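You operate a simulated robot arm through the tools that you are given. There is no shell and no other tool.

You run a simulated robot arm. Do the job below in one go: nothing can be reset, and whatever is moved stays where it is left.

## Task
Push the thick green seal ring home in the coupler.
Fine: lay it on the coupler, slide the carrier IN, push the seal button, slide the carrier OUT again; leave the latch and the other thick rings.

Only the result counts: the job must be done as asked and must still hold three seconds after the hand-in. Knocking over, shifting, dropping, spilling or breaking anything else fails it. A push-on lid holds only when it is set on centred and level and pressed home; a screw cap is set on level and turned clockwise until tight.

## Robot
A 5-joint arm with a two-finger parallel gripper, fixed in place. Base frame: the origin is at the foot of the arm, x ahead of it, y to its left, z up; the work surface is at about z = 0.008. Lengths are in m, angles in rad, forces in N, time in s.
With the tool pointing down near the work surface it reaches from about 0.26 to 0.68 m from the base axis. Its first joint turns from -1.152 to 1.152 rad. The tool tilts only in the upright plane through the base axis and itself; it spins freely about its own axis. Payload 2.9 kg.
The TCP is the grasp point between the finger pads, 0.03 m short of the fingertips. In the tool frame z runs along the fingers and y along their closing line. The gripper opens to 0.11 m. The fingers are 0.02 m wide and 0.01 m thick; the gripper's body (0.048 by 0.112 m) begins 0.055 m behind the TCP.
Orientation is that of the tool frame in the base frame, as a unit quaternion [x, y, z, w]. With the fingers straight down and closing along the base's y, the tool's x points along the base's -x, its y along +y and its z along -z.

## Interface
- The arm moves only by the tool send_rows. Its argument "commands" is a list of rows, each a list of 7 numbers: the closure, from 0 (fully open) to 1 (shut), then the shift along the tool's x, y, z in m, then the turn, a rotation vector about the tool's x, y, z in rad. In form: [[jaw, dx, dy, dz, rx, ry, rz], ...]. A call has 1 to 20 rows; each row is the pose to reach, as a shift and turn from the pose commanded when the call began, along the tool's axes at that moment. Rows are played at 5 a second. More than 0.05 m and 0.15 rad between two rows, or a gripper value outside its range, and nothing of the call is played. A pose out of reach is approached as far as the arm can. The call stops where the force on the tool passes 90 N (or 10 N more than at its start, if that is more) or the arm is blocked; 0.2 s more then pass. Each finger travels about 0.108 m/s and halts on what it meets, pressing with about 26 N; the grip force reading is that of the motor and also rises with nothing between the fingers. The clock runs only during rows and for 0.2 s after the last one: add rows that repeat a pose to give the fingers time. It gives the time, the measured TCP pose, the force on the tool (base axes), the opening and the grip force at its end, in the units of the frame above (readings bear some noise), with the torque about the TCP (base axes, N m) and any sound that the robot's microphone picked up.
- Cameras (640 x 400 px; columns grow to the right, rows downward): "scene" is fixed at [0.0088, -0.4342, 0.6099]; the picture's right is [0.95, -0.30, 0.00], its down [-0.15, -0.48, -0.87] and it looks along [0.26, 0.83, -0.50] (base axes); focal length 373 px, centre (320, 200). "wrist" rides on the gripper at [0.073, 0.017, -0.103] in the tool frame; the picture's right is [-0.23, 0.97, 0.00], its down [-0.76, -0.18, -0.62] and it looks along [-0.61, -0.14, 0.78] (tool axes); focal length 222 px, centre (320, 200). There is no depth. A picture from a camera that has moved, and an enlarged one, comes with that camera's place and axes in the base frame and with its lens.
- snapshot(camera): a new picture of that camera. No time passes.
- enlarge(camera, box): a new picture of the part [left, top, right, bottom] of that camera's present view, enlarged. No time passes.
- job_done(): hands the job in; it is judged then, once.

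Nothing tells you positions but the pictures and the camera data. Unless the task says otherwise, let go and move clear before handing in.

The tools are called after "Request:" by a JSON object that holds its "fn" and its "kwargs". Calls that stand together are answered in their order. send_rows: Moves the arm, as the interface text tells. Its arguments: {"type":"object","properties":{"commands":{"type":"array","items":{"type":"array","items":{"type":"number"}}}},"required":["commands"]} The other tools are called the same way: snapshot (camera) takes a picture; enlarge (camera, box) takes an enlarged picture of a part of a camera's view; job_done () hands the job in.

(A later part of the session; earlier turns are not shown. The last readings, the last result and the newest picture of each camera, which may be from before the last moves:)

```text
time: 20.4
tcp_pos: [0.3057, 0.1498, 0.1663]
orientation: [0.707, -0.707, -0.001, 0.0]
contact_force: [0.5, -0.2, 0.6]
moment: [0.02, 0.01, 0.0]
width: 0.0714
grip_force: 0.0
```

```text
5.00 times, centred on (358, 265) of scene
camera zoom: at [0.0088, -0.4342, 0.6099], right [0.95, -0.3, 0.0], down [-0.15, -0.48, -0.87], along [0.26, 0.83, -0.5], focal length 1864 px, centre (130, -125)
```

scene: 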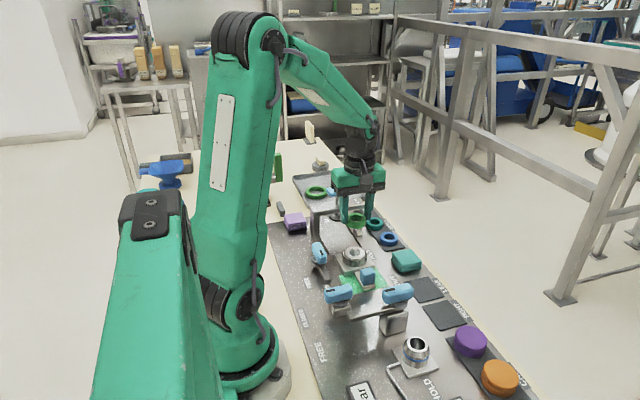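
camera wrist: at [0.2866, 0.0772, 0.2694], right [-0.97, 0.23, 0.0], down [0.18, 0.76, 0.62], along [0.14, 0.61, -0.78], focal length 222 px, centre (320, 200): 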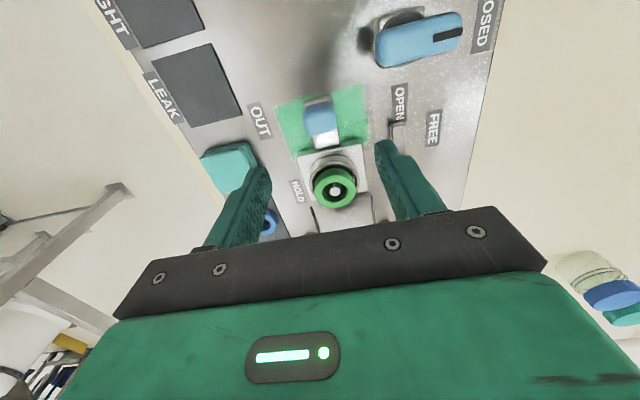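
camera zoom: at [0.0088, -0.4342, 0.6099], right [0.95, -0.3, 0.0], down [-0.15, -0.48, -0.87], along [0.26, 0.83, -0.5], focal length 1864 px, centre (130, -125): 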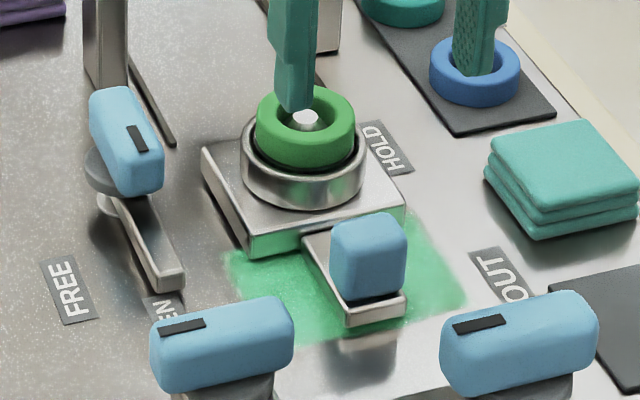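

The ring stays centred on the cone. The handle knob is near (0.3035, 0.151) with its top at about z = 0.054. Before sliding, I'll look at the press from above to learn the plunger position and the travel needed.

Request:
{"fn": "send_rows", "kwargs": {"commands": [[0.35, 0, 0, -0.04, 0, 0, 0], [0.35, 0, 0, -0.08, 0, 0, 0], [0.35, -0.02, 0, -0.11, 0, 0, 0], [0.35, -0.06, 0, -0.11, 0, 0, 0], [0.35, -0.1, 0, -0.11, 0, 0, 0], [0.35, -0.14, 0, -0.11, 0, 0, 0], [0.35, -0.18, 0, -0.11, 0, 0, 0], [0.35, -0.203, 0, -0.11, 0, 0, 0], [0.35, -0.203, 0, -0.11, 0, 0, 0]]}}

Request:
{"fn": "snapshot", "kwargs": {"camera": "wrist"}}

Request:
{"fn": "enlarge", "kwargs": {"camera": "wrist", "box": [240, 0, 400, 100]}}

Request:
{"fn": "enlarge", "kwargs": {"camera": "wrist", "box": [240, 70, 400, 220]}}

```text
time: 22.4
tcp_pos: [0.3052, 0.3534, 0.2753]
orientation: [-0.706, 0.708, -0.001, 0.0]
contact_force: [0.9, 0.0, -0.9]
moment: [0.02, -0.02, 0.02]
width: 0.0716
grip_force: 0.1
```

```text
taken
camera wrist: at [0.2879, 0.2811, 0.3794], right [-0.97, 0.23, 0.0], down [0.18, 0.76, 0.62], along [0.14, 0.61, -0.78], focal length 222 px, centre (320, 200)
```

wrist: 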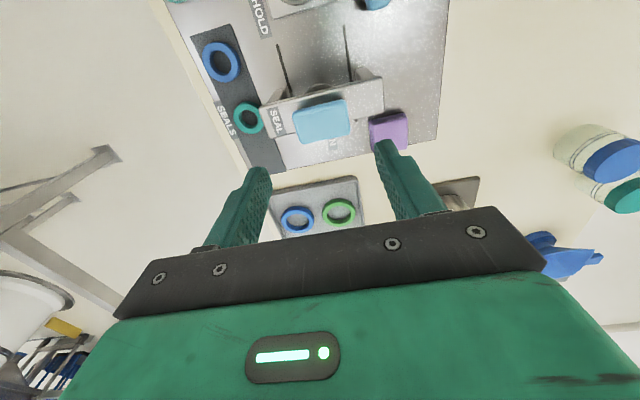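

```text
4.00 times, centred on (320, 50) of wrist
camera zoom: at [0.2879, 0.2811, 0.3794], right [-0.97, 0.23, 0.0], down [0.18, 0.76, 0.62], along [0.14, 0.61, -0.78], focal length 888 px, centre (320, 800)
```

zoom: 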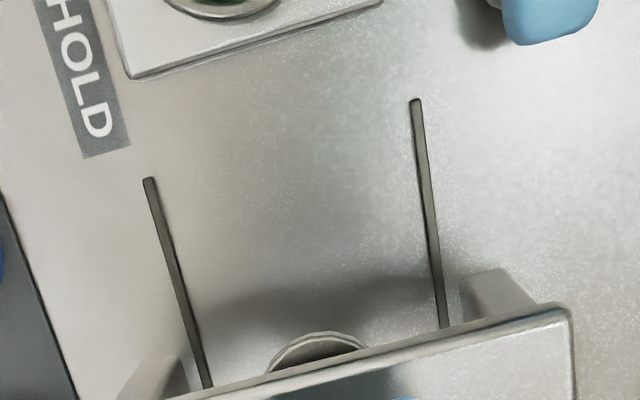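

```text
2.67 times, centred on (320, 145) of wrist
camera zoom: at [0.2879, 0.2811, 0.3794], right [-0.97, 0.23, 0.0], down [0.18, 0.76, 0.62], along [0.14, 0.61, -0.78], focal length 592 px, centre (320, 347)
```

zoom: 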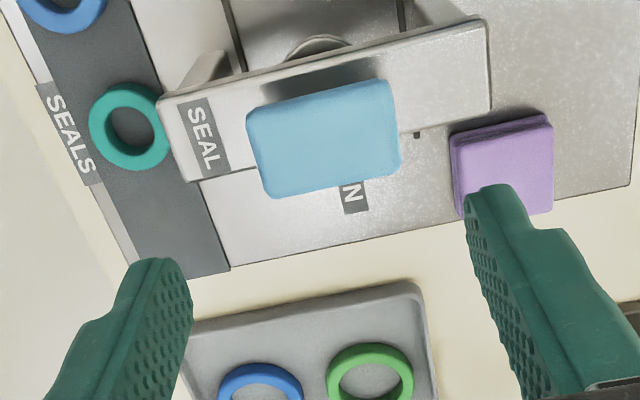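

The press button is centred near (0.3045, 0.3595) with its top at about z = 0.153, and the slots run along y, so the carrier has to travel about 0.13 m. I'll go back above the handle and lower partway for a close look.

Request:
{"fn": "send_rows", "kwargs": {"commands": [[0.35, 0.03, 0, 0, 0, 0, 0], [0.35, 0.07, 0, 0, 0, 0, 0], [0.35, 0.11, 0, 0, 0, 0, 0], [0.35, 0.15, 0, 0, 0, 0, 0], [0.35, 0.185, 0, 0.02, 0, 0, 0], [0.35, 0.2025, 0.001, 0.05, 0, 0, 0], [0.35, 0.2025, 0.001, 0.09, 0, 0, 0], [0.35, 0.2025, 0.001, 0.13, 0, 0, 0], [0.35, 0.2025, 0.001, 0.165, 0, 0, 0], [0.35, 0.2025, 0.001, 0.165, 0, 0, 0]]}}

Request:
{"fn": "enlarge", "kwargs": {"camera": "wrist", "box": [240, 60, 400, 220]}}

Request:
{"fn": "enlarge", "kwargs": {"camera": "scene", "box": [310, 225, 406, 305]}}

```text
time: 24.6
tcp_pos: [0.3038, 0.1514, 0.1087]
orientation: [-0.707, 0.708, 0.0, 0.0]
contact_force: [0.5, 0.0, 0.2]
moment: [-0.02, 0.0, 0.01]
width: 0.0715
grip_force: 0.1
```

```text
2.50 times, centred on (320, 140) of wrist
camera zoom: at [0.2864, 0.0785, 0.213], right [-0.97, 0.23, 0.0], down [0.18, 0.76, 0.62], along [0.14, 0.61, -0.78], focal length 555 px, centre (320, 350)
```

zoom: 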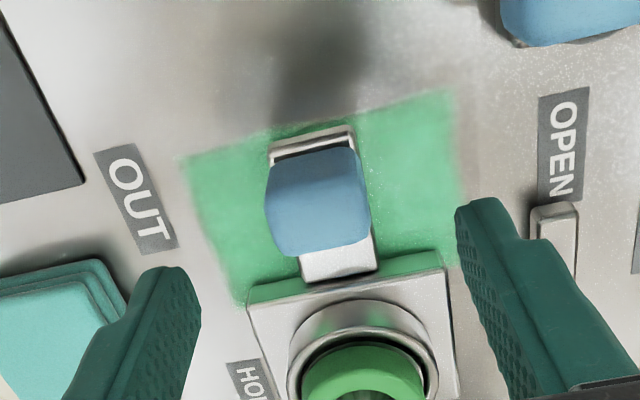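

```text
5.00 times, centred on (358, 265) of scene
camera zoom: at [0.0088, -0.4342, 0.6099], right [0.95, -0.3, 0.0], down [-0.15, -0.48, -0.87], along [0.26, 0.83, -0.5], focal length 1864 px, centre (130, -125)
```

zoom: 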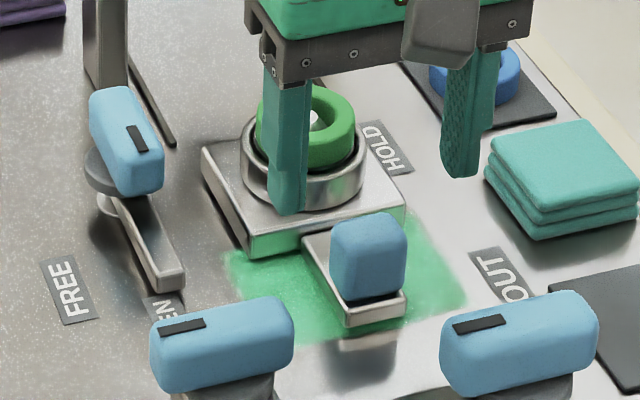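

The gripper is aligned with the knob (knob about 0.031 m wide, y about 0.138–0.163). I'll lower so the fingertips reach about z = 0.031, then close on it.

Request:
{"fn": "send_rows", "kwargs": {"commands": [[0.35, 0.0008, 0, 0.015, 0, 0, 0], [0.35, 0.0008, 0, 0.03, 0, 0, 0], [0.35, 0.0008, 0, 0.042, 0, 0, 0], [0.35, 0.0008, 0, 0.049, 0, 0, 0], [0.35, 0.0008, 0, 0.049, 0, 0, 0]]}}

Request:
{"fn": "enlarge", "kwargs": {"camera": "wrist", "box": [220, 80, 420, 240]}}

Request:
{"fn": "enlarge", "kwargs": {"camera": "scene", "box": [310, 225, 406, 305]}}

```text
time: 25.8
tcp_pos: [0.3047, 0.1513, 0.0596]
orientation: [-0.706, 0.708, -0.001, 0.0]
contact_force: [-0.1, -0.2, -0.1]
moment: [0.03, -0.02, 0.03]
width: 0.0715
grip_force: 0.2
```

```text
2.50 times, centred on (320, 160) of wrist
camera zoom: at [0.2868, 0.0772, 0.1644], right [-0.97, 0.23, 0.0], down [0.18, 0.76, 0.62], along [0.14, 0.61, -0.78], focal length 555 px, centre (320, 300)
```

zoom: 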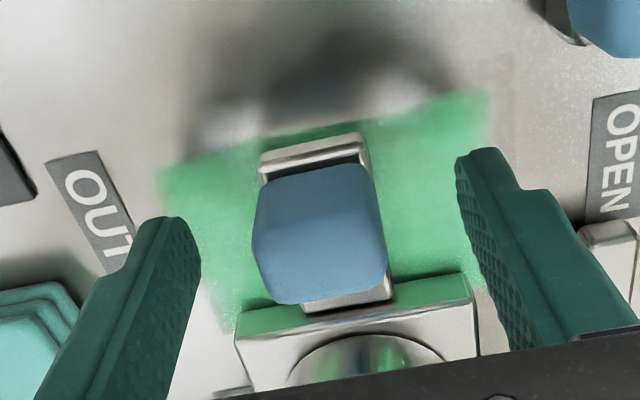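

```text
5.00 times, centred on (358, 265) of scene
camera zoom: at [0.0088, -0.4342, 0.6099], right [0.95, -0.3, 0.0], down [-0.15, -0.48, -0.87], along [0.26, 0.83, -0.5], focal length 1864 px, centre (130, -125)
```

zoom: 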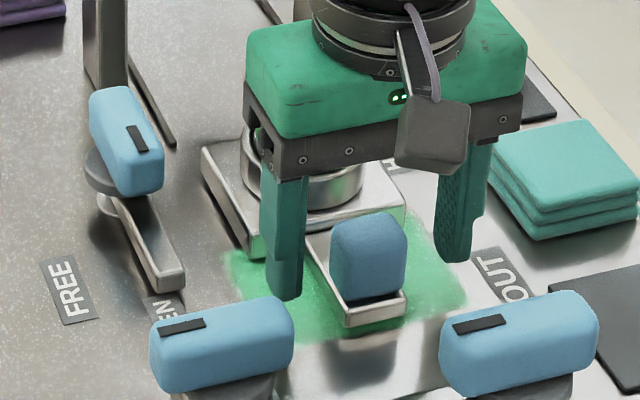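

Request:
{"fn": "send_rows", "kwargs": {"commands": [[0.5, 0, 0, 0, 0, 0, 0], [0.6, 0, 0, 0, 0, 0, 0], [0.7, 0, 0, 0, 0, 0, 0], [0.8, 0, 0, 0, 0, 0, 0], [0.85, 0, 0, 0, 0, 0, 0], [0.85, 0, 0, 0, 0, 0, 0]]}}

Request:
{"fn": "enlarge", "kwargs": {"camera": "scene", "box": [310, 225, 406, 305]}}

```text
time: 27.2
tcp_pos: [0.3057, 0.1496, 0.0595]
orientation: [-0.707, 0.708, 0.0, 0.001]
contact_force: [7.9, 0.5, -6.5]
moment: [0.36, 0.05, 0.03]
width: 0.0318
grip_force: 45.6
```

```text
5.00 times, centred on (358, 265) of scene
camera zoom: at [0.0088, -0.4342, 0.6099], right [0.95, -0.3, 0.0], down [-0.15, -0.48, -0.87], along [0.26, 0.83, -0.5], focal length 1864 px, centre (130, -125)
```

zoom: 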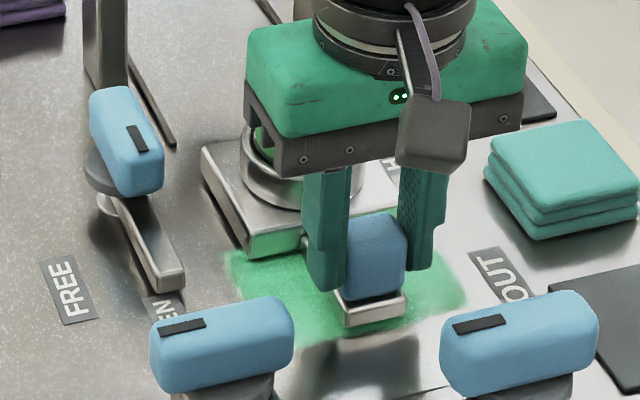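

The knob is gripped at 0.0318 m wide. I'll start sliding toward IN with a short 2 cm move to see how freely the carrier runs.

Request:
{"fn": "send_rows", "kwargs": {"commands": [[0.85, -0.003, -0.0003, 0, 0, 0, 0], [0.85, -0.007, -0.0005, 0, 0, 0, 0], [0.85, -0.012, -0.0005, 0, 0, 0, 0], [0.85, -0.017, -0.0005, 0, 0, 0, 0], [0.85, -0.02, -0.0005, 0, 0, 0, 0], [0.85, -0.02, -0.0005, 0, 0, 0, 0]]}}

Request:
{"fn": "enlarge", "kwargs": {"camera": "scene", "box": [310, 205, 406, 285]}}

Request:
{"fn": "snapshot", "kwargs": {"camera": "wrist"}}

```text
time: 28.6
tcp_pos: [0.3062, 0.1687, 0.0608]
orientation: [-0.707, 0.707, 0.0, 0.0]
contact_force: [12.0, 0.7, -11.9]
moment: [-0.07, -0.07, 0.07]
width: 0.032
grip_force: 45.0
```

```text
5.00 times, centred on (358, 245) of scene
camera zoom: at [0.0089, -0.4342, 0.6099], right [0.95, -0.3, 0.0], down [-0.15, -0.48, -0.87], along [0.26, 0.83, -0.5], focal length 1864 px, centre (130, -25)
```

zoom: 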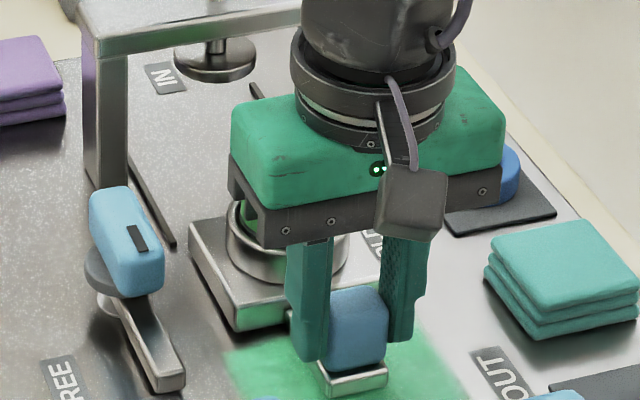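

```text
taken
camera wrist: at [0.2873, 0.0975, 0.1647], right [-0.97, 0.23, 0.0], down [0.18, 0.76, 0.62], along [0.14, 0.61, -0.78], focal length 222 px, centre (320, 200)
```

wrist: 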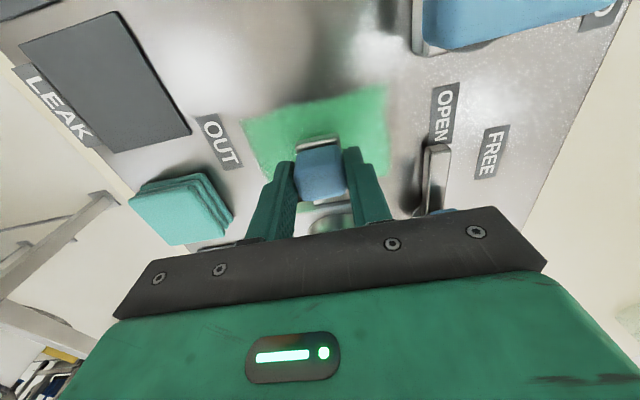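

The carrier slides freely and is following the hand. There is a small sideways load, so I'll continue in steps and nudge x and z to ease it.

Request:
{"fn": "send_rows", "kwargs": {"commands": [[0.85, -0.005, -0.0003, 0.0003, 0, 0, 0], [0.85, -0.011, -0.0006, 0.0006, 0, 0, 0], [0.85, -0.017, -0.0009, 0.0006, 0, 0, 0], [0.85, -0.023, -0.0011, 0.0006, 0, 0, 0], [0.85, -0.028, -0.0012, 0.0006, 0, 0, 0], [0.85, -0.03, -0.0012, 0.0006, 0, 0, 0], [0.85, -0.03, -0.0012, 0.0006, 0, 0, 0]]}}

Request:
{"fn": "enlarge", "kwargs": {"camera": "scene", "box": [310, 195, 406, 275]}}

```text
time: 30.2
tcp_pos: [0.3052, 0.2, 0.0598]
orientation: [-0.707, 0.707, 0.001, -0.002]
contact_force: [-29.3, 0.6, 33.7]
moment: [0.25, -0.06, -0.1]
width: 0.032
grip_force: 44.9
```

```text
5.00 times, centred on (358, 235) of scene
camera zoom: at [0.0087, -0.4343, 0.6098], right [0.95, -0.3, 0.0], down [-0.15, -0.48, -0.87], along [0.26, 0.83, -0.5], focal length 1864 px, centre (130, 25)
```

zoom: 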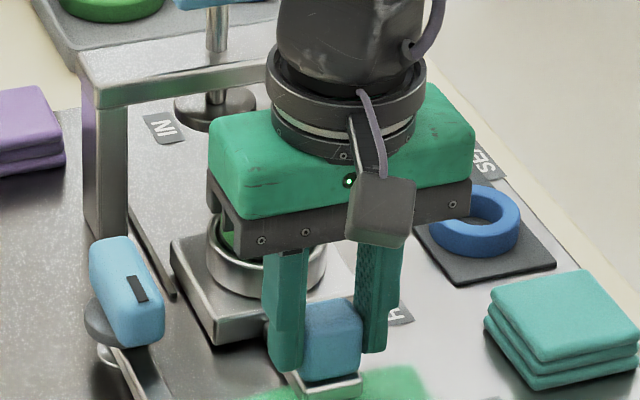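

Request:
{"fn": "send_rows", "kwargs": {"commands": [[0.85, 0, 0.0004, -0.0004, 0, 0, 0], [0.85, 0, 0.0004, -0.0004, 0, 0, 0]]}}

```text
time: 30.8
tcp_pos: [0.3044, 0.2002, 0.0615]
orientation: [-0.707, 0.708, -0.001, -0.001]
contact_force: [-18.6, 0.2, 22.7]
moment: [-0.86, 0.0, 0.23]
width: 0.0319
grip_force: 45.1
```

Request:
{"fn": "send_rows", "kwargs": {"commands": [[0.85, 0, 0.0004, -0.0005, 0, 0, 0], [0.85, 0, 0.0006, -0.0008, 0, 0, 0], [0.85, 0, 0.0006, -0.0008, 0, 0, 0]]}}

```text
time: 31.6
tcp_pos: [0.3053, 0.1993, 0.0599]
orientation: [-0.707, 0.708, 0.0, 0.0]
contact_force: [-0.1, -1.1, -9.8]
moment: [-1.11, 0.25, 0.29]
width: 0.0318
grip_force: 44.8
```

The side load is gone. I'll continue sliding with a slight x drift to follow the rail.

Request:
{"fn": "send_rows", "kwargs": {"commands": [[0.85, -0.005, 0, 0.0002, 0, 0, 0], [0.85, -0.012, -0.0001, 0.0002, 0, 0, 0], [0.85, -0.019, -0.0002, 0.0002, 0, 0, 0], [0.85, -0.026, -0.0003, 0.0002, 0, 0, 0], [0.85, -0.03, -0.0003, 0.0002, 0, 0, 0], [0.85, -0.03, -0.0003, 0.0002, 0, 0, 0]]}}

Request:
{"fn": "enlarge", "kwargs": {"camera": "scene", "box": [300, 185, 396, 265]}}

```text
time: 33.0
tcp_pos: [0.3046, 0.2292, 0.0608]
orientation: [-0.707, 0.707, 0.0, -0.001]
contact_force: [-9.8, 1.1, -20.6]
moment: [0.61, -0.35, -0.14]
width: 0.0318
grip_force: 45.4
```

```text
5.00 times, centred on (348, 225) of scene
camera zoom: at [0.0089, -0.4341, 0.6099], right [0.95, -0.3, 0.0], down [-0.15, -0.48, -0.87], along [0.26, 0.83, -0.5], focal length 1864 px, centre (180, 75)
```

zoom: 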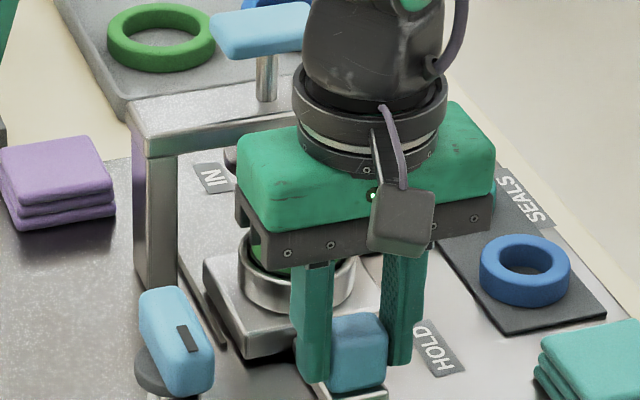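

Request:
{"fn": "send_rows", "kwargs": {"commands": [[0.85, 0, 0.0002, 0.0004, 0, 0, 0], [0.85, -0.006, 0.0002, 0.0005, 0, 0, 0], [0.85, -0.013, 0.0002, 0.0005, 0, 0, 0], [0.85, -0.02, 0.0001, 0.0005, 0, 0, 0], [0.85, -0.027, 0.0001, 0.0005, 0, 0, 0], [0.85, -0.03, 0.0001, 0.0005, 0, 0, 0], [0.85, -0.03, 0.0001, 0.0005, 0, 0, 0]]}}

Request:
{"fn": "enlarge", "kwargs": {"camera": "scene", "box": [300, 175, 396, 255]}}

Request:
{"fn": "snapshot", "kwargs": {"camera": "wrist"}}

```text
time: 34.6
tcp_pos: [0.3051, 0.259, 0.0609]
orientation: [0.707, -0.707, 0.0, -0.001]
contact_force: [-15.2, 0.0, -8.4]
moment: [-0.07, 0.04, -0.28]
width: 0.0319
grip_force: 44.8
```

```text
5.00 times, centred on (348, 215) of scene
camera zoom: at [0.0088, -0.4342, 0.6099], right [0.95, -0.3, 0.0], down [-0.15, -0.48, -0.87], along [0.26, 0.83, -0.5], focal length 1864 px, centre (180, 125)
```

zoom: 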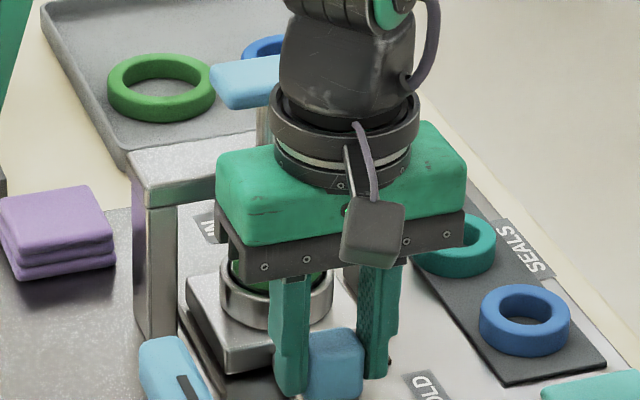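

```text
taken
camera wrist: at [0.2874, 0.1869, 0.1647], right [-0.97, 0.23, 0.0], down [0.18, 0.76, 0.62], along [0.14, 0.61, -0.78], focal length 222 px, centre (320, 200)
```

wrist: 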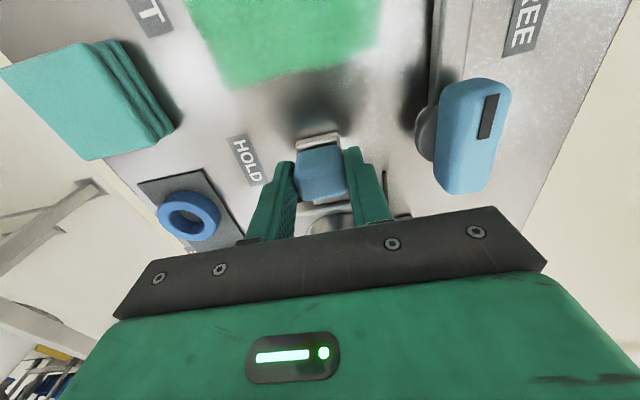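

The gripper still has ample clearance to the press. I'll go 15 mm further and then feel for the end stop in small steps.

Request:
{"fn": "send_rows", "kwargs": {"commands": [[0.85, 0, 0.0004, 0.0002, 0, 0, 0], [0.85, -0.005, 0.0004, 0.0003, 0, 0, 0], [0.85, -0.01, 0.0004, 0.0003, 0, 0, 0], [0.85, -0.015, 0.0004, 0.0003, 0, 0, 0], [0.85, -0.015, 0.0004, 0.0003, 0, 0, 0]]}}

Request:
{"fn": "enlarge", "kwargs": {"camera": "scene", "box": [300, 175, 396, 255]}}

```text
time: 35.8
tcp_pos: [0.3057, 0.2758, 0.0608]
orientation: [-0.707, 0.707, 0.0, 0.0]
contact_force: [-6.7, 1.3, -4.3]
moment: [-0.58, 0.3, -0.13]
width: 0.0318
grip_force: 45.3
```

```text
5.00 times, centred on (348, 215) of scene
camera zoom: at [0.0088, -0.4342, 0.6099], right [0.95, -0.3, 0.0], down [-0.15, -0.48, -0.87], along [0.26, 0.83, -0.5], focal length 1864 px, centre (180, 125)
```

zoom: 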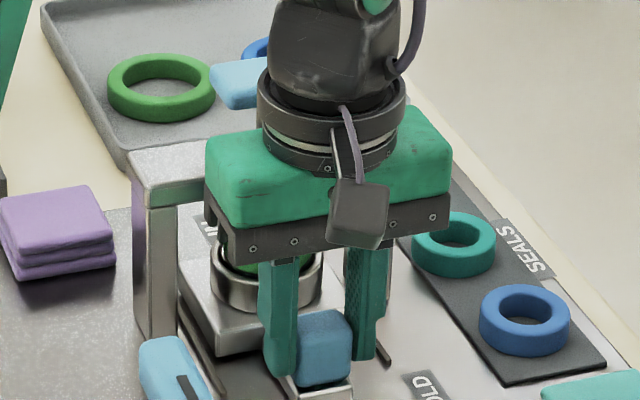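

Request:
{"fn": "send_rows", "kwargs": {"commands": [[0.85, -0.0015, 0.0001, 0, 0, 0, 0], [0.85, -0.003, 0.0001, 0, 0, 0, 0], [0.85, -0.003, 0.0001, 0, 0, 0, 0]]}}

Request:
{"fn": "snapshot", "kwargs": {"camera": "wrist"}}

```text
time: 36.6
tcp_pos: [0.3053, 0.2783, 0.0603]
orientation: [0.708, -0.707, 0.0, 0.0]
contact_force: [-2.9, 1.2, -2.7]
moment: [-0.37, 0.21, -0.01]
width: 0.0323
grip_force: 44.8
```

```text
taken
camera wrist: at [0.2873, 0.2056, 0.1646], right [-0.97, 0.23, 0.0], down [0.18, 0.76, 0.62], along [0.14, 0.61, -0.78], focal length 222 px, centre (320, 200)
```

wrist: 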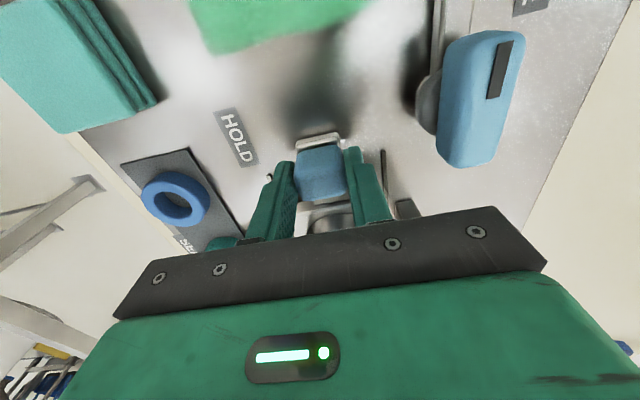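

Request:
{"fn": "send_rows", "kwargs": {"commands": [[0.85, -0.0008, 0, 0, 0, 0, 0], [0.85, -0.0015, 0, 0, 0, 0, 0], [0.85, -0.0015, 0, 0, 0, 0, 0]]}}

```text
time: 37.4
tcp_pos: [0.3054, 0.279, 0.0599]
orientation: [-0.707, 0.707, 0.0, 0.001]
contact_force: [-3.0, -0.3, 3.7]
moment: [0.56, 0.08, 0.11]
width: 0.0322
grip_force: 45.6
```

Request:
{"fn": "send_rows", "kwargs": {"commands": [[0.85, -0.0008, 0, 0, 0, 0, 0], [0.85, -0.0015, 0, 0, 0, 0, 0], [0.85, -0.0015, 0, 0, 0, 0, 0]]}}

Request:
{"fn": "enlarge", "kwargs": {"camera": "scene", "box": [315, 195, 375, 245]}}

```text
time: 38.2
tcp_pos: [0.3058, 0.2808, 0.061]
orientation: [-0.707, 0.708, 0.0, 0.001]
contact_force: [1.2, -18.2, 15.4]
moment: [0.17, -0.1, 0.52]
width: 0.0318
grip_force: 44.9
```

```text
8.00 times, centred on (345, 220) of scene
camera zoom: at [0.0087, -0.4343, 0.6099], right [0.95, -0.3, 0.0], down [-0.15, -0.48, -0.87], along [0.26, 0.83, -0.5], focal length 2982 px, centre (120, 40)
```

zoom: 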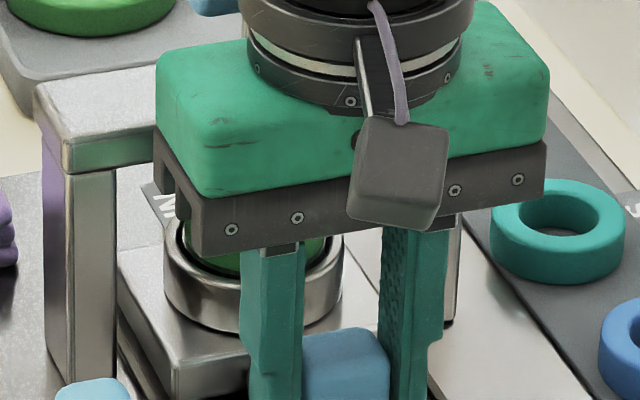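

A y force of about -18 N has appeared, so the carrier has met the end stop. I'll confirm it with one more half millimetre.

Request:
{"fn": "send_rows", "kwargs": {"commands": [[0.85, -0.0005, 0, 0, 0, 0, 0], [0.85, -0.0005, 0, 0, 0, 0, 0]]}}

```text
time: 38.8
tcp_pos: [0.3044, 0.2804, 0.0608]
orientation: [-0.707, 0.707, 0.0, 0.0]
contact_force: [11.7, -29.8, 16.0]
moment: [-0.49, -0.31, 0.58]
width: 0.0322
grip_force: 45.2
```

That confirms the stop. I'll relax slightly, release the knob and rise straight up.

Request:
{"fn": "send_rows", "kwargs": {"commands": [[0.85, 0.0005, 0, -0.0003, 0, 0, 0], [0.85, 0.001, 0, -0.0005, 0, 0, 0], [0.7, 0.001, 0, -0.0005, 0, 0, 0], [0.6, 0.001, 0, -0.0005, 0, 0, 0], [0.5, 0.001, 0, -0.0005, 0, 0, 0], [0.4, 0.001, 0, -0.0005, 0, 0, 0], [0.4, 0.001, 0, -0.0005, 0, 0, 0]]}}

Request:
{"fn": "enlarge", "kwargs": {"camera": "wrist", "box": [220, 80, 420, 240]}}

```text
time: 40.4
tcp_pos: [0.3037, 0.2796, 0.0599]
orientation: [-0.707, 0.707, 0.0, 0.0]
contact_force: [-0.8, -0.5, 0.3]
moment: [0.01, 0.03, -0.02]
width: 0.0658
grip_force: 0.1
```

```text
2.50 times, centred on (320, 160) of wrist
camera zoom: at [0.2869, 0.2075, 0.165], right [-0.97, 0.23, 0.0], down [0.18, 0.76, 0.62], along [0.14, 0.61, -0.78], focal length 555 px, centre (320, 300)
```

zoom: 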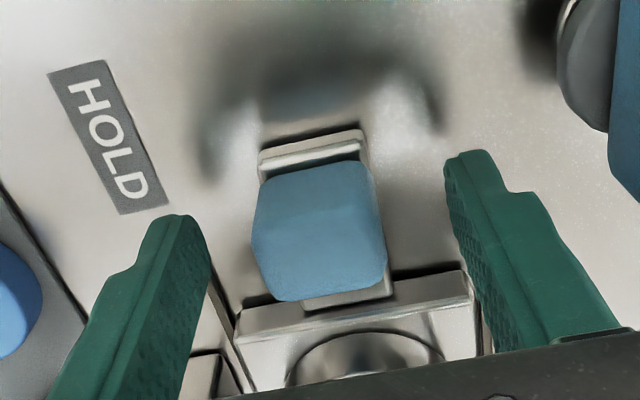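

Request:
{"fn": "send_rows", "kwargs": {"commands": [[0.4, 0, 0, -0.02, 0, 0, 0], [0.4, 0, 0, -0.05, 0, 0, 0], [0.4, 0, 0, -0.09, 0, 0, 0], [0.4, 0, 0, -0.13, 0, 0, 0], [0.4, 0, 0, -0.17, 0, 0, 0], [0.4, 0.02, 0, -0.2, 0, 0, 0], [0.4, 0.05, 0, -0.22, 0, 0, 0], [0.4, 0.05, 0, -0.22, 0, 0, 0]]}}

Request:
{"fn": "enlarge", "kwargs": {"camera": "scene", "box": [300, 175, 380, 235]}}

Request:
{"fn": "snapshot", "kwargs": {"camera": "wrist"}}

Request:
{"fn": "enlarge", "kwargs": {"camera": "scene", "box": [324, 195, 356, 225]}}

```text
time: 42.2
tcp_pos: [0.3042, 0.2304, 0.2807]
orientation: [0.707, -0.707, 0.0, 0.0]
contact_force: [-0.3, 0.1, -0.4]
moment: [0.0, 0.02, 0.0]
width: 0.0662
grip_force: 0.1
```

```text
6.67 times, centred on (340, 205) of scene
camera zoom: at [0.0088, -0.4342, 0.6099], right [0.95, -0.3, 0.0], down [-0.15, -0.48, -0.87], along [0.26, 0.83, -0.5], focal length 2485 px, centre (187, 167)
```

zoom: 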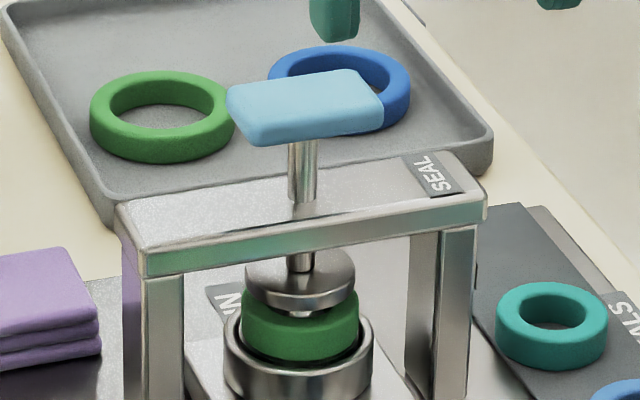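

```text
taken
camera wrist: at [0.2869, 0.1582, 0.3848], right [-0.97, 0.23, 0.0], down [0.18, 0.76, 0.62], along [0.14, 0.61, -0.78], focal length 222 px, centre (320, 200)
```

wrist: 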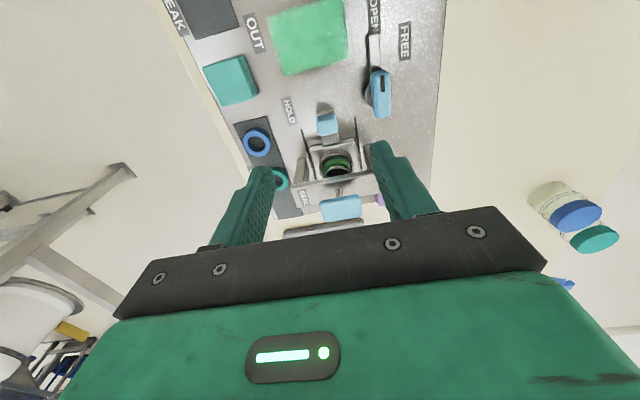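

```text
13.33 times, centred on (340, 210) of scene
camera zoom: at [0.0088, -0.4342, 0.6099], right [0.95, -0.3, 0.0], down [-0.15, -0.48, -0.87], along [0.26, 0.83, -0.5], focal length 4970 px, centre (53, 67)
```

zoom: 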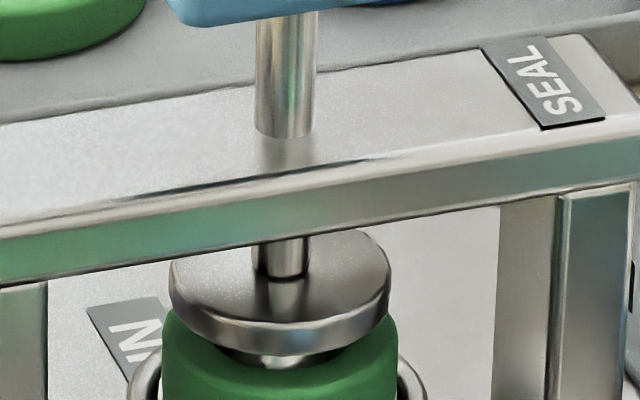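

The carrier is under the press with the ring beneath the plunger. I'll zoom from the wrist to check the ring is still level and centred.

Request:
{"fn": "enlarge", "kwargs": {"camera": "wrist", "box": [296, 130, 376, 200]}}

Request:
{"fn": "enlarge", "kwargs": {"camera": "wrist", "box": [290, 90, 400, 230]}}

```text
5.71 times, centred on (336, 165) of wrist
camera zoom: at [0.2869, 0.1582, 0.3848], right [-0.97, 0.23, 0.0], down [0.18, 0.76, 0.62], along [0.14, 0.61, -0.78], focal length 1269 px, centre (229, 400)
```

zoom: 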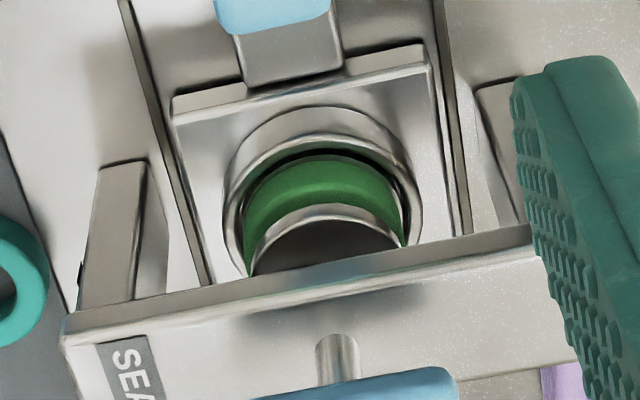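

```text
2.86 times, centred on (345, 160) of wrist
camera zoom: at [0.2869, 0.1582, 0.3848], right [-0.97, 0.23, 0.0], down [0.18, 0.76, 0.62], along [0.14, 0.61, -0.78], focal length 635 px, centre (249, 314)
```

zoom: 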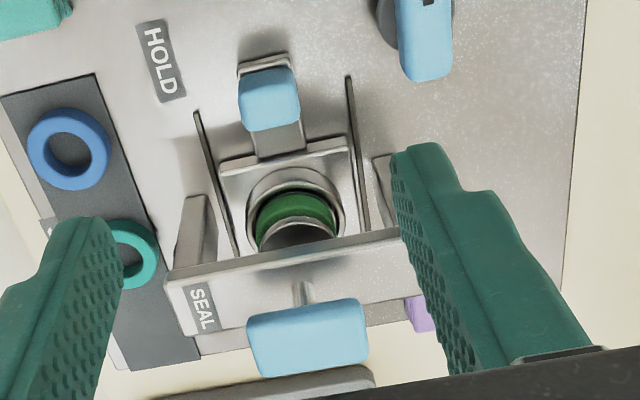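

Everything is aligned. I'll close the fingers, move over the button centre and lower to just above it.

Request:
{"fn": "send_rows", "kwargs": {"commands": [[0.6, -0.025, 0, 0, 0, 0, 0], [0.8, -0.055, 0, 0, 0, 0, 0], [1, -0.085, -0.0003, 0, 0, 0, 0], [1, -0.11, -0.0006, 0, 0, 0, 0], [1, -0.1283, -0.0006, 0, 0, 0, 0], [1, -0.1283, -0.0006, 0.03, 0, 0, 0], [1, -0.1283, -0.0006, 0.06, 0, 0, 0], [1, -0.1283, -0.0006, 0.085, 0, 0, 0], [1, -0.1283, -0.0006, 0.085, 0, 0, 0]]}}

Request:
{"fn": "enlarge", "kwargs": {"camera": "scene", "box": [300, 145, 380, 235]}}

Request:
{"fn": "enlarge", "kwargs": {"camera": "wrist", "box": [240, 90, 400, 220]}}

```text
time: 44.2
tcp_pos: [0.3058, 0.3579, 0.1962]
orientation: [-0.706, 0.708, 0.001, 0.0]
contact_force: [0.4, -0.3, -0.2]
moment: [0.01, 0.02, -0.01]
width: 0.0
grip_force: 25.8
```

```text
4.44 times, centred on (340, 190) of scene
camera zoom: at [0.0088, -0.4342, 0.6099], right [0.95, -0.3, 0.0], down [-0.15, -0.48, -0.87], along [0.26, 0.83, -0.5], focal length 1657 px, centre (231, 244)
```

zoom: 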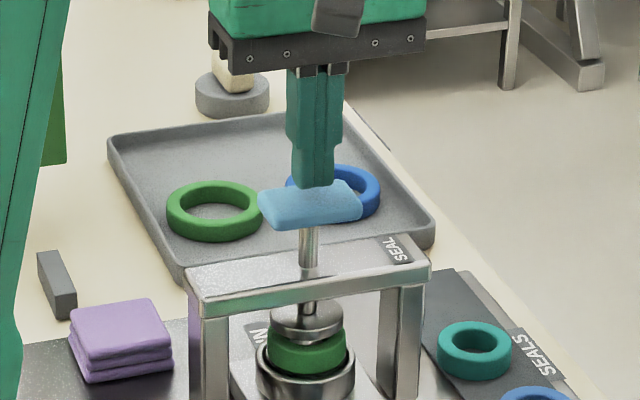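

```text
3.08 times, centred on (320, 155) of wrist
camera zoom: at [0.2879, 0.2856, 0.2995], right [-0.97, 0.23, 0.0], down [0.18, 0.76, 0.62], along [0.14, 0.61, -0.78], focal length 684 px, centre (320, 338)
```

zoom: 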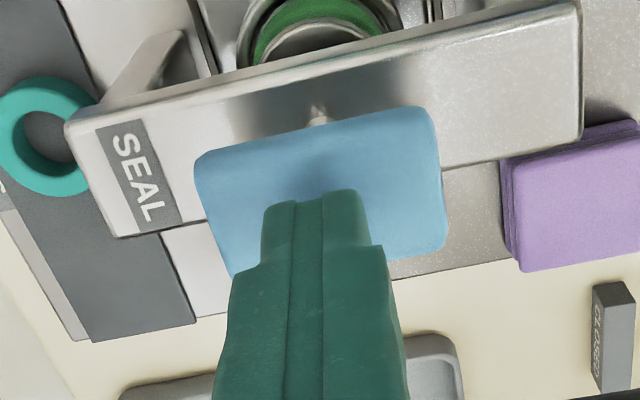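

The fingertips are centred over the button. I'll press down slowly and watch the force and sound.

Request:
{"fn": "send_rows", "kwargs": {"commands": [[1, -0.0008, 0, 0.005, 0, 0, 0], [1, -0.0008, 0, 0.01, 0, 0, 0], [1, -0.0008, 0, 0.013, 0, 0, 0], [1, -0.0008, 0, 0.016, 0, 0, 0], [1, -0.0008, 0, 0.016, 0, 0, 0]]}}

Request:
{"fn": "enlarge", "kwargs": {"camera": "scene", "box": [300, 165, 380, 235]}}

```text
time: 45.4
tcp_pos: [0.3058, 0.3583, 0.1797]
orientation: [-0.707, 0.707, 0.0, 0.0]
contact_force: [-0.5, -4.3, 9.0]
moment: [-0.11, 0.03, -0.05]
width: 0.0
grip_force: 26.2
```

```text
5.71 times, centred on (340, 200) of scene
camera zoom: at [0.0088, -0.4342, 0.6099], right [0.95, -0.3, 0.0], down [-0.15, -0.48, -0.87], along [0.26, 0.83, -0.5], focal length 2130 px, centre (206, 200)
```

zoom: 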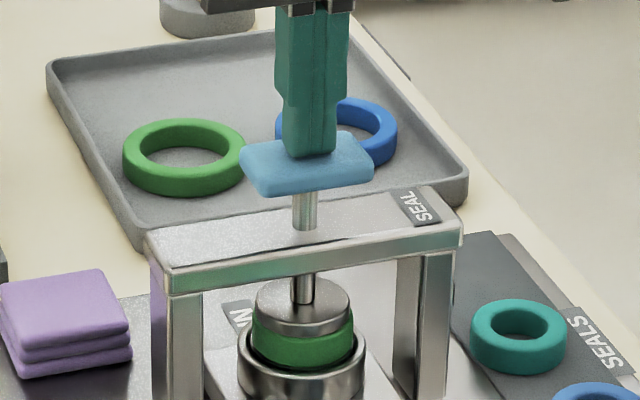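

Request:
{"fn": "send_rows", "kwargs": {"commands": [[1, 0, 0, 0.0015, 0, 0, 0], [1, 0, 0, 0.003, 0, 0, 0], [1, 0, 0, 0.003, 0, 0, 0]]}}

Request:
{"fn": "enlarge", "kwargs": {"camera": "scene", "box": [320, 190, 370, 235]}}

```text
time: 46.2
tcp_pos: [0.306, 0.3593, 0.1765]
orientation: [-0.706, 0.708, 0.001, 0.0]
contact_force: [0.3, 1.3, 3.3]
moment: [0.01, -0.06, 0.05]
width: 0.0
grip_force: 26.2
heard: click
```

```text
8.89 times, centred on (345, 212) of scene
camera zoom: at [0.0088, -0.4342, 0.6099], right [0.95, -0.3, 0.0], down [-0.15, -0.48, -0.87], along [0.26, 0.83, -0.5], focal length 3313 px, centre (98, 89)
```

zoom: 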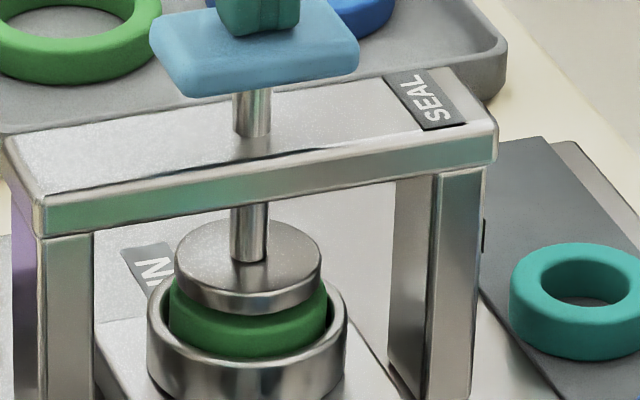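

I heard a click. I'll press a little further to see whether the plunger bottoms out.

Request:
{"fn": "send_rows", "kwargs": {"commands": [[1, 0, 0, 0.001, 0, 0, 0], [1, 0, 0, 0.002, 0, 0, 0], [1, 0, 0, 0.002, 0, 0, 0]]}}

Request:
{"fn": "enlarge", "kwargs": {"camera": "scene", "box": [320, 190, 370, 235]}}

```text
time: 47.0
tcp_pos: [0.3046, 0.3596, 0.1748]
orientation: [0.707, -0.707, 0.001, 0.0]
contact_force: [1.4, -0.3, 2.4]
moment: [0.0, -0.03, 0.03]
width: 0.0
grip_force: 26.1
```

```text
8.89 times, centred on (345, 212) of scene
camera zoom: at [0.0088, -0.4342, 0.6099], right [0.95, -0.3, 0.0], down [-0.15, -0.48, -0.87], along [0.26, 0.83, -0.5], focal length 3313 px, centre (98, 89)
```

zoom: 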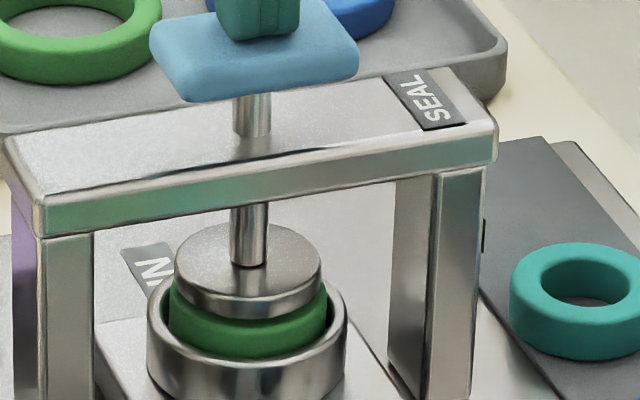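

Request:
{"fn": "send_rows", "kwargs": {"commands": [[1, 0, 0, 0.001, 0, 0, 0], [1, 0, 0, 0.002, 0, 0, 0], [1, 0, 0, 0.002, 0, 0, 0]]}}

Request:
{"fn": "enlarge", "kwargs": {"camera": "scene", "box": [320, 190, 370, 235]}}

```text
time: 47.8
tcp_pos: [0.3067, 0.3603, 0.173]
orientation: [-0.707, 0.707, 0.001, 0.001]
contact_force: [-1.5, -0.5, 3.6]
moment: [-0.03, 0.02, -0.05]
width: 0.0001
grip_force: 25.7
```

```text
8.89 times, centred on (345, 212) of scene
camera zoom: at [0.0088, -0.4342, 0.6099], right [0.95, -0.3, 0.0], down [-0.15, -0.48, -0.87], along [0.26, 0.83, -0.5], focal length 3313 px, centre (98, 89)
```

zoom: 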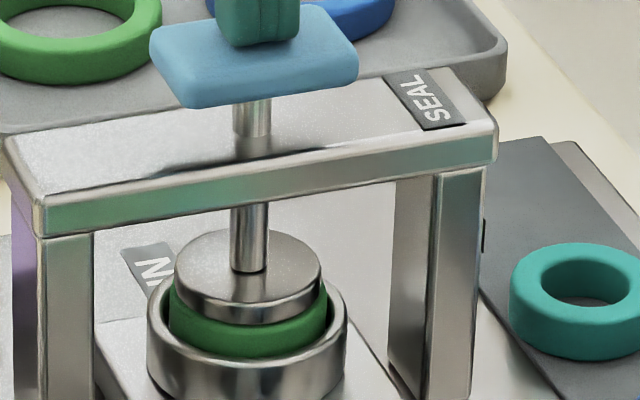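

Request:
{"fn": "send_rows", "kwargs": {"commands": [[1, 0, 0, 0.001, 0, 0, 0], [1, 0, 0, 0.002, 0, 0, 0], [1, 0, 0, 0.002, 0, 0, 0]]}}

Request:
{"fn": "enlarge", "kwargs": {"camera": "scene", "box": [320, 190, 370, 235]}}

```text
time: 48.6
tcp_pos: [0.3059, 0.359, 0.1718]
orientation: [-0.707, 0.707, 0.001, 0.0]
contact_force: [-5.9, -2.1, 14.9]
moment: [-0.11, 0.13, 0.08]
width: 0.0
grip_force: 26.1
```

```text
8.89 times, centred on (345, 212) of scene
camera zoom: at [0.0087, -0.4343, 0.6099], right [0.95, -0.3, 0.0], down [-0.15, -0.48, -0.87], along [0.26, 0.83, -0.5], focal length 3313 px, centre (98, 89)
```

zoom: 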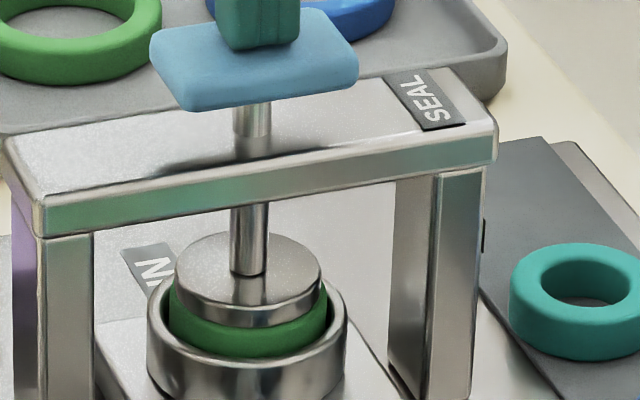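

Request:
{"fn": "send_rows", "kwargs": {"commands": [[1, 0, 0, 0.0005, 0, 0, 0], [1, 0, 0, 0.001, 0, 0, 0], [1, 0, 0, 0.001, 0, 0, 0]]}}

Request:
{"fn": "enlarge", "kwargs": {"camera": "scene", "box": [320, 190, 370, 235]}}

```text
time: 49.4
tcp_pos: [0.3061, 0.3599, 0.1712]
orientation: [0.707, -0.707, 0.0, -0.001]
contact_force: [-9.9, -6.5, 33.9]
moment: [-0.3, 0.28, -0.05]
width: 0.0
grip_force: 26.3
```

```text
8.89 times, centred on (345, 212) of scene
camera zoom: at [0.0086, -0.4344, 0.6098], right [0.95, -0.3, 0.0], down [-0.15, -0.48, -0.87], along [0.26, 0.83, -0.5], focal length 3313 px, centre (98, 89)
```

zoom: 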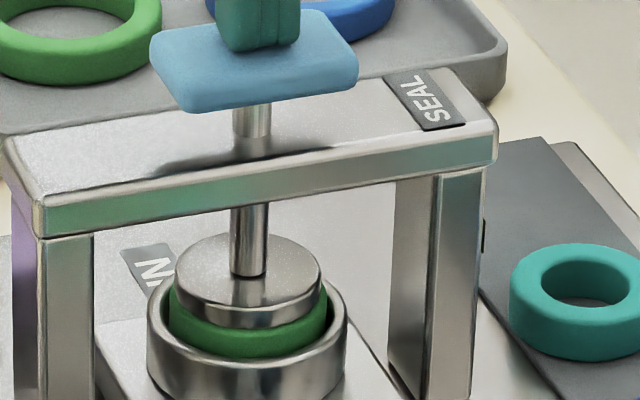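

The force is climbing steeply, so the plunger is on a firm stop. I'll lean in slightly more to be sure the ring is fully home.

Request:
{"fn": "send_rows", "kwargs": {"commands": [[1, 0, 0, 0.0005, 0, 0, 0], [1, 0, 0, 0.001, 0, 0, 0], [1, 0, 0, 0.001, 0, 0, 0], [1, 0, 0, 0.001, 0, 0, 0]]}}

Request:
{"fn": "enlarge", "kwargs": {"camera": "scene", "box": [320, 190, 370, 235]}}

```text
time: 50.4
tcp_pos: [0.3065, 0.3596, 0.1711]
orientation: [-0.707, 0.707, 0.0, 0.003]
contact_force: [-7.7, -12.4, 42.7]
moment: [-0.47, 0.25, 0.08]
width: 0.0
grip_force: 26.3
```

```text
8.89 times, centred on (345, 212) of scene
camera zoom: at [0.0086, -0.4344, 0.6097], right [0.95, -0.3, 0.0], down [-0.15, -0.48, -0.87], along [0.26, 0.83, -0.5], focal length 3313 px, centre (98, 89)
```

zoom: 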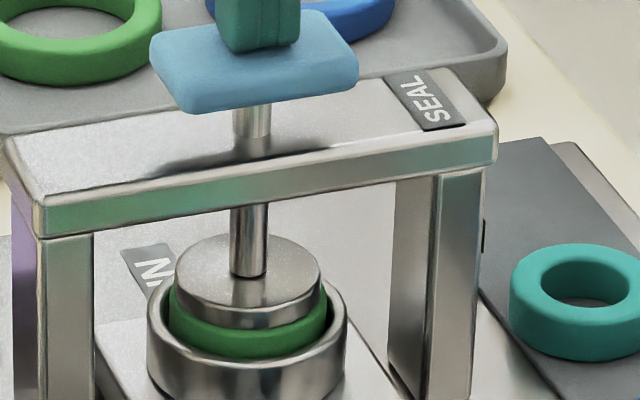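

The plunger is firmly bottomed and nothing more moves. I'll back off, rise and inspect the ring.

Request:
{"fn": "send_rows", "kwargs": {"commands": [[1, 0, 0, -0.003, 0, 0, 0], [1, 0, 0, -0.01, 0, 0, 0], [1, 0, 0, -0.02, 0, 0, 0], [1, 0, 0, -0.04, 0, 0, 0], [1, 0, 0, -0.07, 0, 0, 0], [1, 0, 0, -0.1, 0, 0, 0], [1, 0.03, 0, -0.11, 0, 0, 0], [1, 0.07, 0, -0.11, 0, 0, 0], [1, 0.11, 0, -0.11, 0, 0, 0], [0.8, 0.13, 0, -0.11, 0, 0, 0], [0.6, 0.13, 0, -0.11, 0, 0, 0], [0.4, 0.13, 0, -0.11, 0, 0, 0], [0.4, 0.13, 0, -0.11, 0, 0, 0]]}}

Request:
{"fn": "enlarge", "kwargs": {"camera": "scene", "box": [320, 190, 370, 235]}}

Request:
{"fn": "enlarge", "kwargs": {"camera": "scene", "box": [300, 165, 380, 235]}}

Request:
{"fn": "enlarge", "kwargs": {"camera": "wrist", "box": [290, 90, 400, 230]}}

```text
time: 53.2
tcp_pos: [0.306, 0.2285, 0.2791]
orientation: [-0.707, 0.707, 0.0, 0.0]
contact_force: [0.1, -0.5, 0.1]
moment: [0.03, 0.01, -0.03]
width: 0.066
grip_force: 0.0
```

```text
8.89 times, centred on (345, 212) of scene
camera zoom: at [0.0088, -0.4342, 0.6099], right [0.95, -0.3, 0.0], down [-0.15, -0.48, -0.87], along [0.26, 0.83, -0.5], focal length 3313 px, centre (98, 89)
```

zoom: 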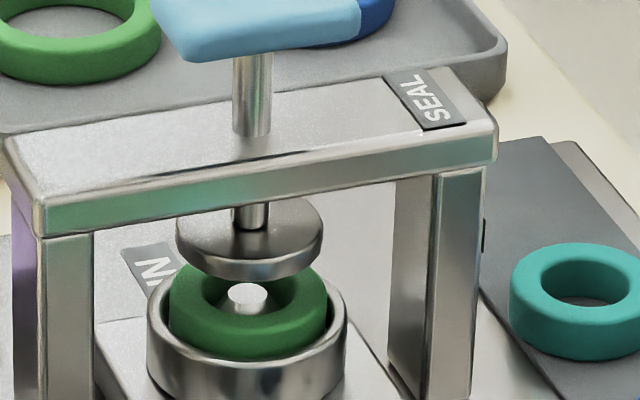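

```text
5.71 times, centred on (340, 200) of scene
camera zoom: at [0.0088, -0.4342, 0.6099], right [0.95, -0.3, 0.0], down [-0.15, -0.48, -0.87], along [0.26, 0.83, -0.5], focal length 2130 px, centre (206, 200)
```

zoom: 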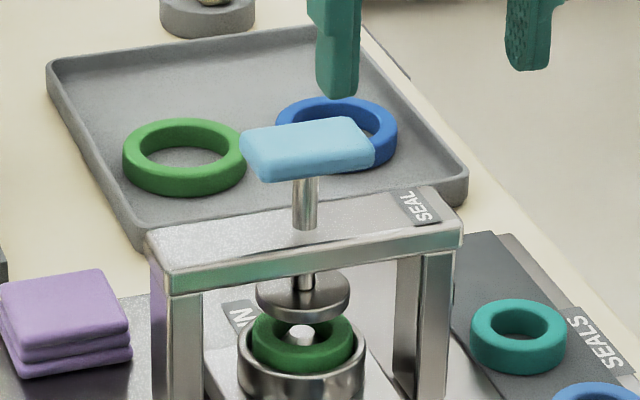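

```text
2.86 times, centred on (345, 160) of wrist
camera zoom: at [0.2881, 0.1565, 0.3829], right [-0.97, 0.23, 0.0], down [0.18, 0.76, 0.62], along [0.14, 0.61, -0.78], focal length 635 px, centre (249, 314)
```

zoom: 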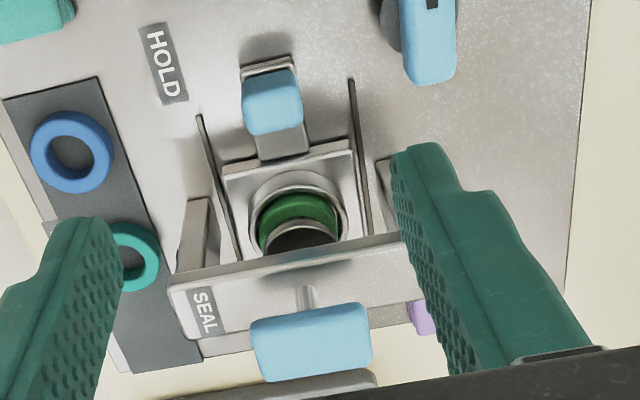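

The ring has dropped into the cup and the cone tip now stands above it, so it looks home. Next I'll go back down to the handle to pull the carrier OUT.

Request:
{"fn": "send_rows", "kwargs": {"commands": [[0.35, -0.02, 0.0005, 0.0, 0, 0, 0], [0.35, -0.051, 0.0012, 0.0, 0, 0, 0], [0.35, -0.051, 0.0012, 0.04, 0, 0, 0], [0.35, -0.051, 0.0012, 0.08, 0, 0, 0], [0.35, -0.051, 0.0012, 0.12, 0, 0, 0], [0.35, -0.051, 0.0012, 0.155, 0, 0, 0], [0.35, -0.051, 0.0012, 0.175, 0, 0, 0], [0.35, -0.051, 0.0012, 0.175, 0, 0, 0]]}}

Request:
{"fn": "enlarge", "kwargs": {"camera": "wrist", "box": [220, 80, 420, 240]}}

Request:
{"fn": "enlarge", "kwargs": {"camera": "scene", "box": [300, 165, 396, 255]}}

```text
time: 55.0
tcp_pos: [0.3047, 0.2809, 0.1041]
orientation: [-0.707, 0.707, 0.0, 0.0]
contact_force: [-0.1, 0.8, -0.5]
moment: [0.02, -0.01, 0.0]
width: 0.0715
grip_force: 0.0
```

```text
2.50 times, centred on (320, 160) of wrist
camera zoom: at [0.2872, 0.207, 0.2073], right [-0.97, 0.23, 0.0], down [0.18, 0.76, 0.62], along [0.14, 0.61, -0.78], focal length 555 px, centre (320, 300)
```

zoom: 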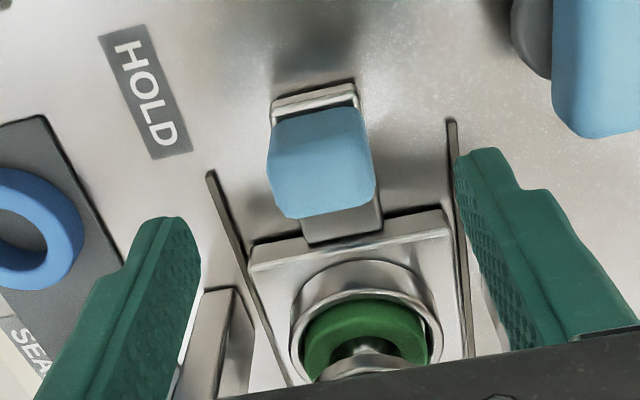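

```text
4.44 times, centred on (348, 210) of scene
camera zoom: at [0.0088, -0.4342, 0.6099], right [0.95, -0.3, 0.0], down [-0.15, -0.48, -0.87], along [0.26, 0.83, -0.5], focal length 1657 px, centre (196, 156)
```

zoom: 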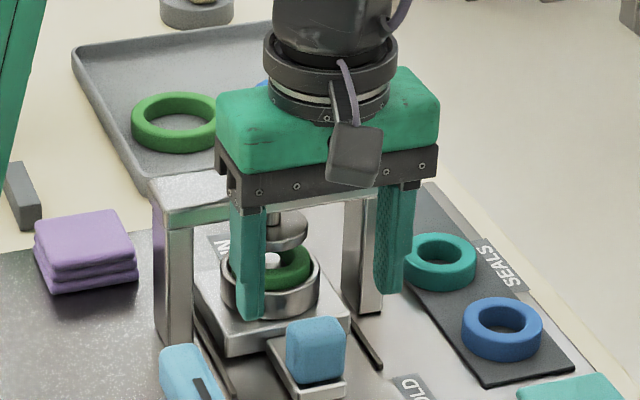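

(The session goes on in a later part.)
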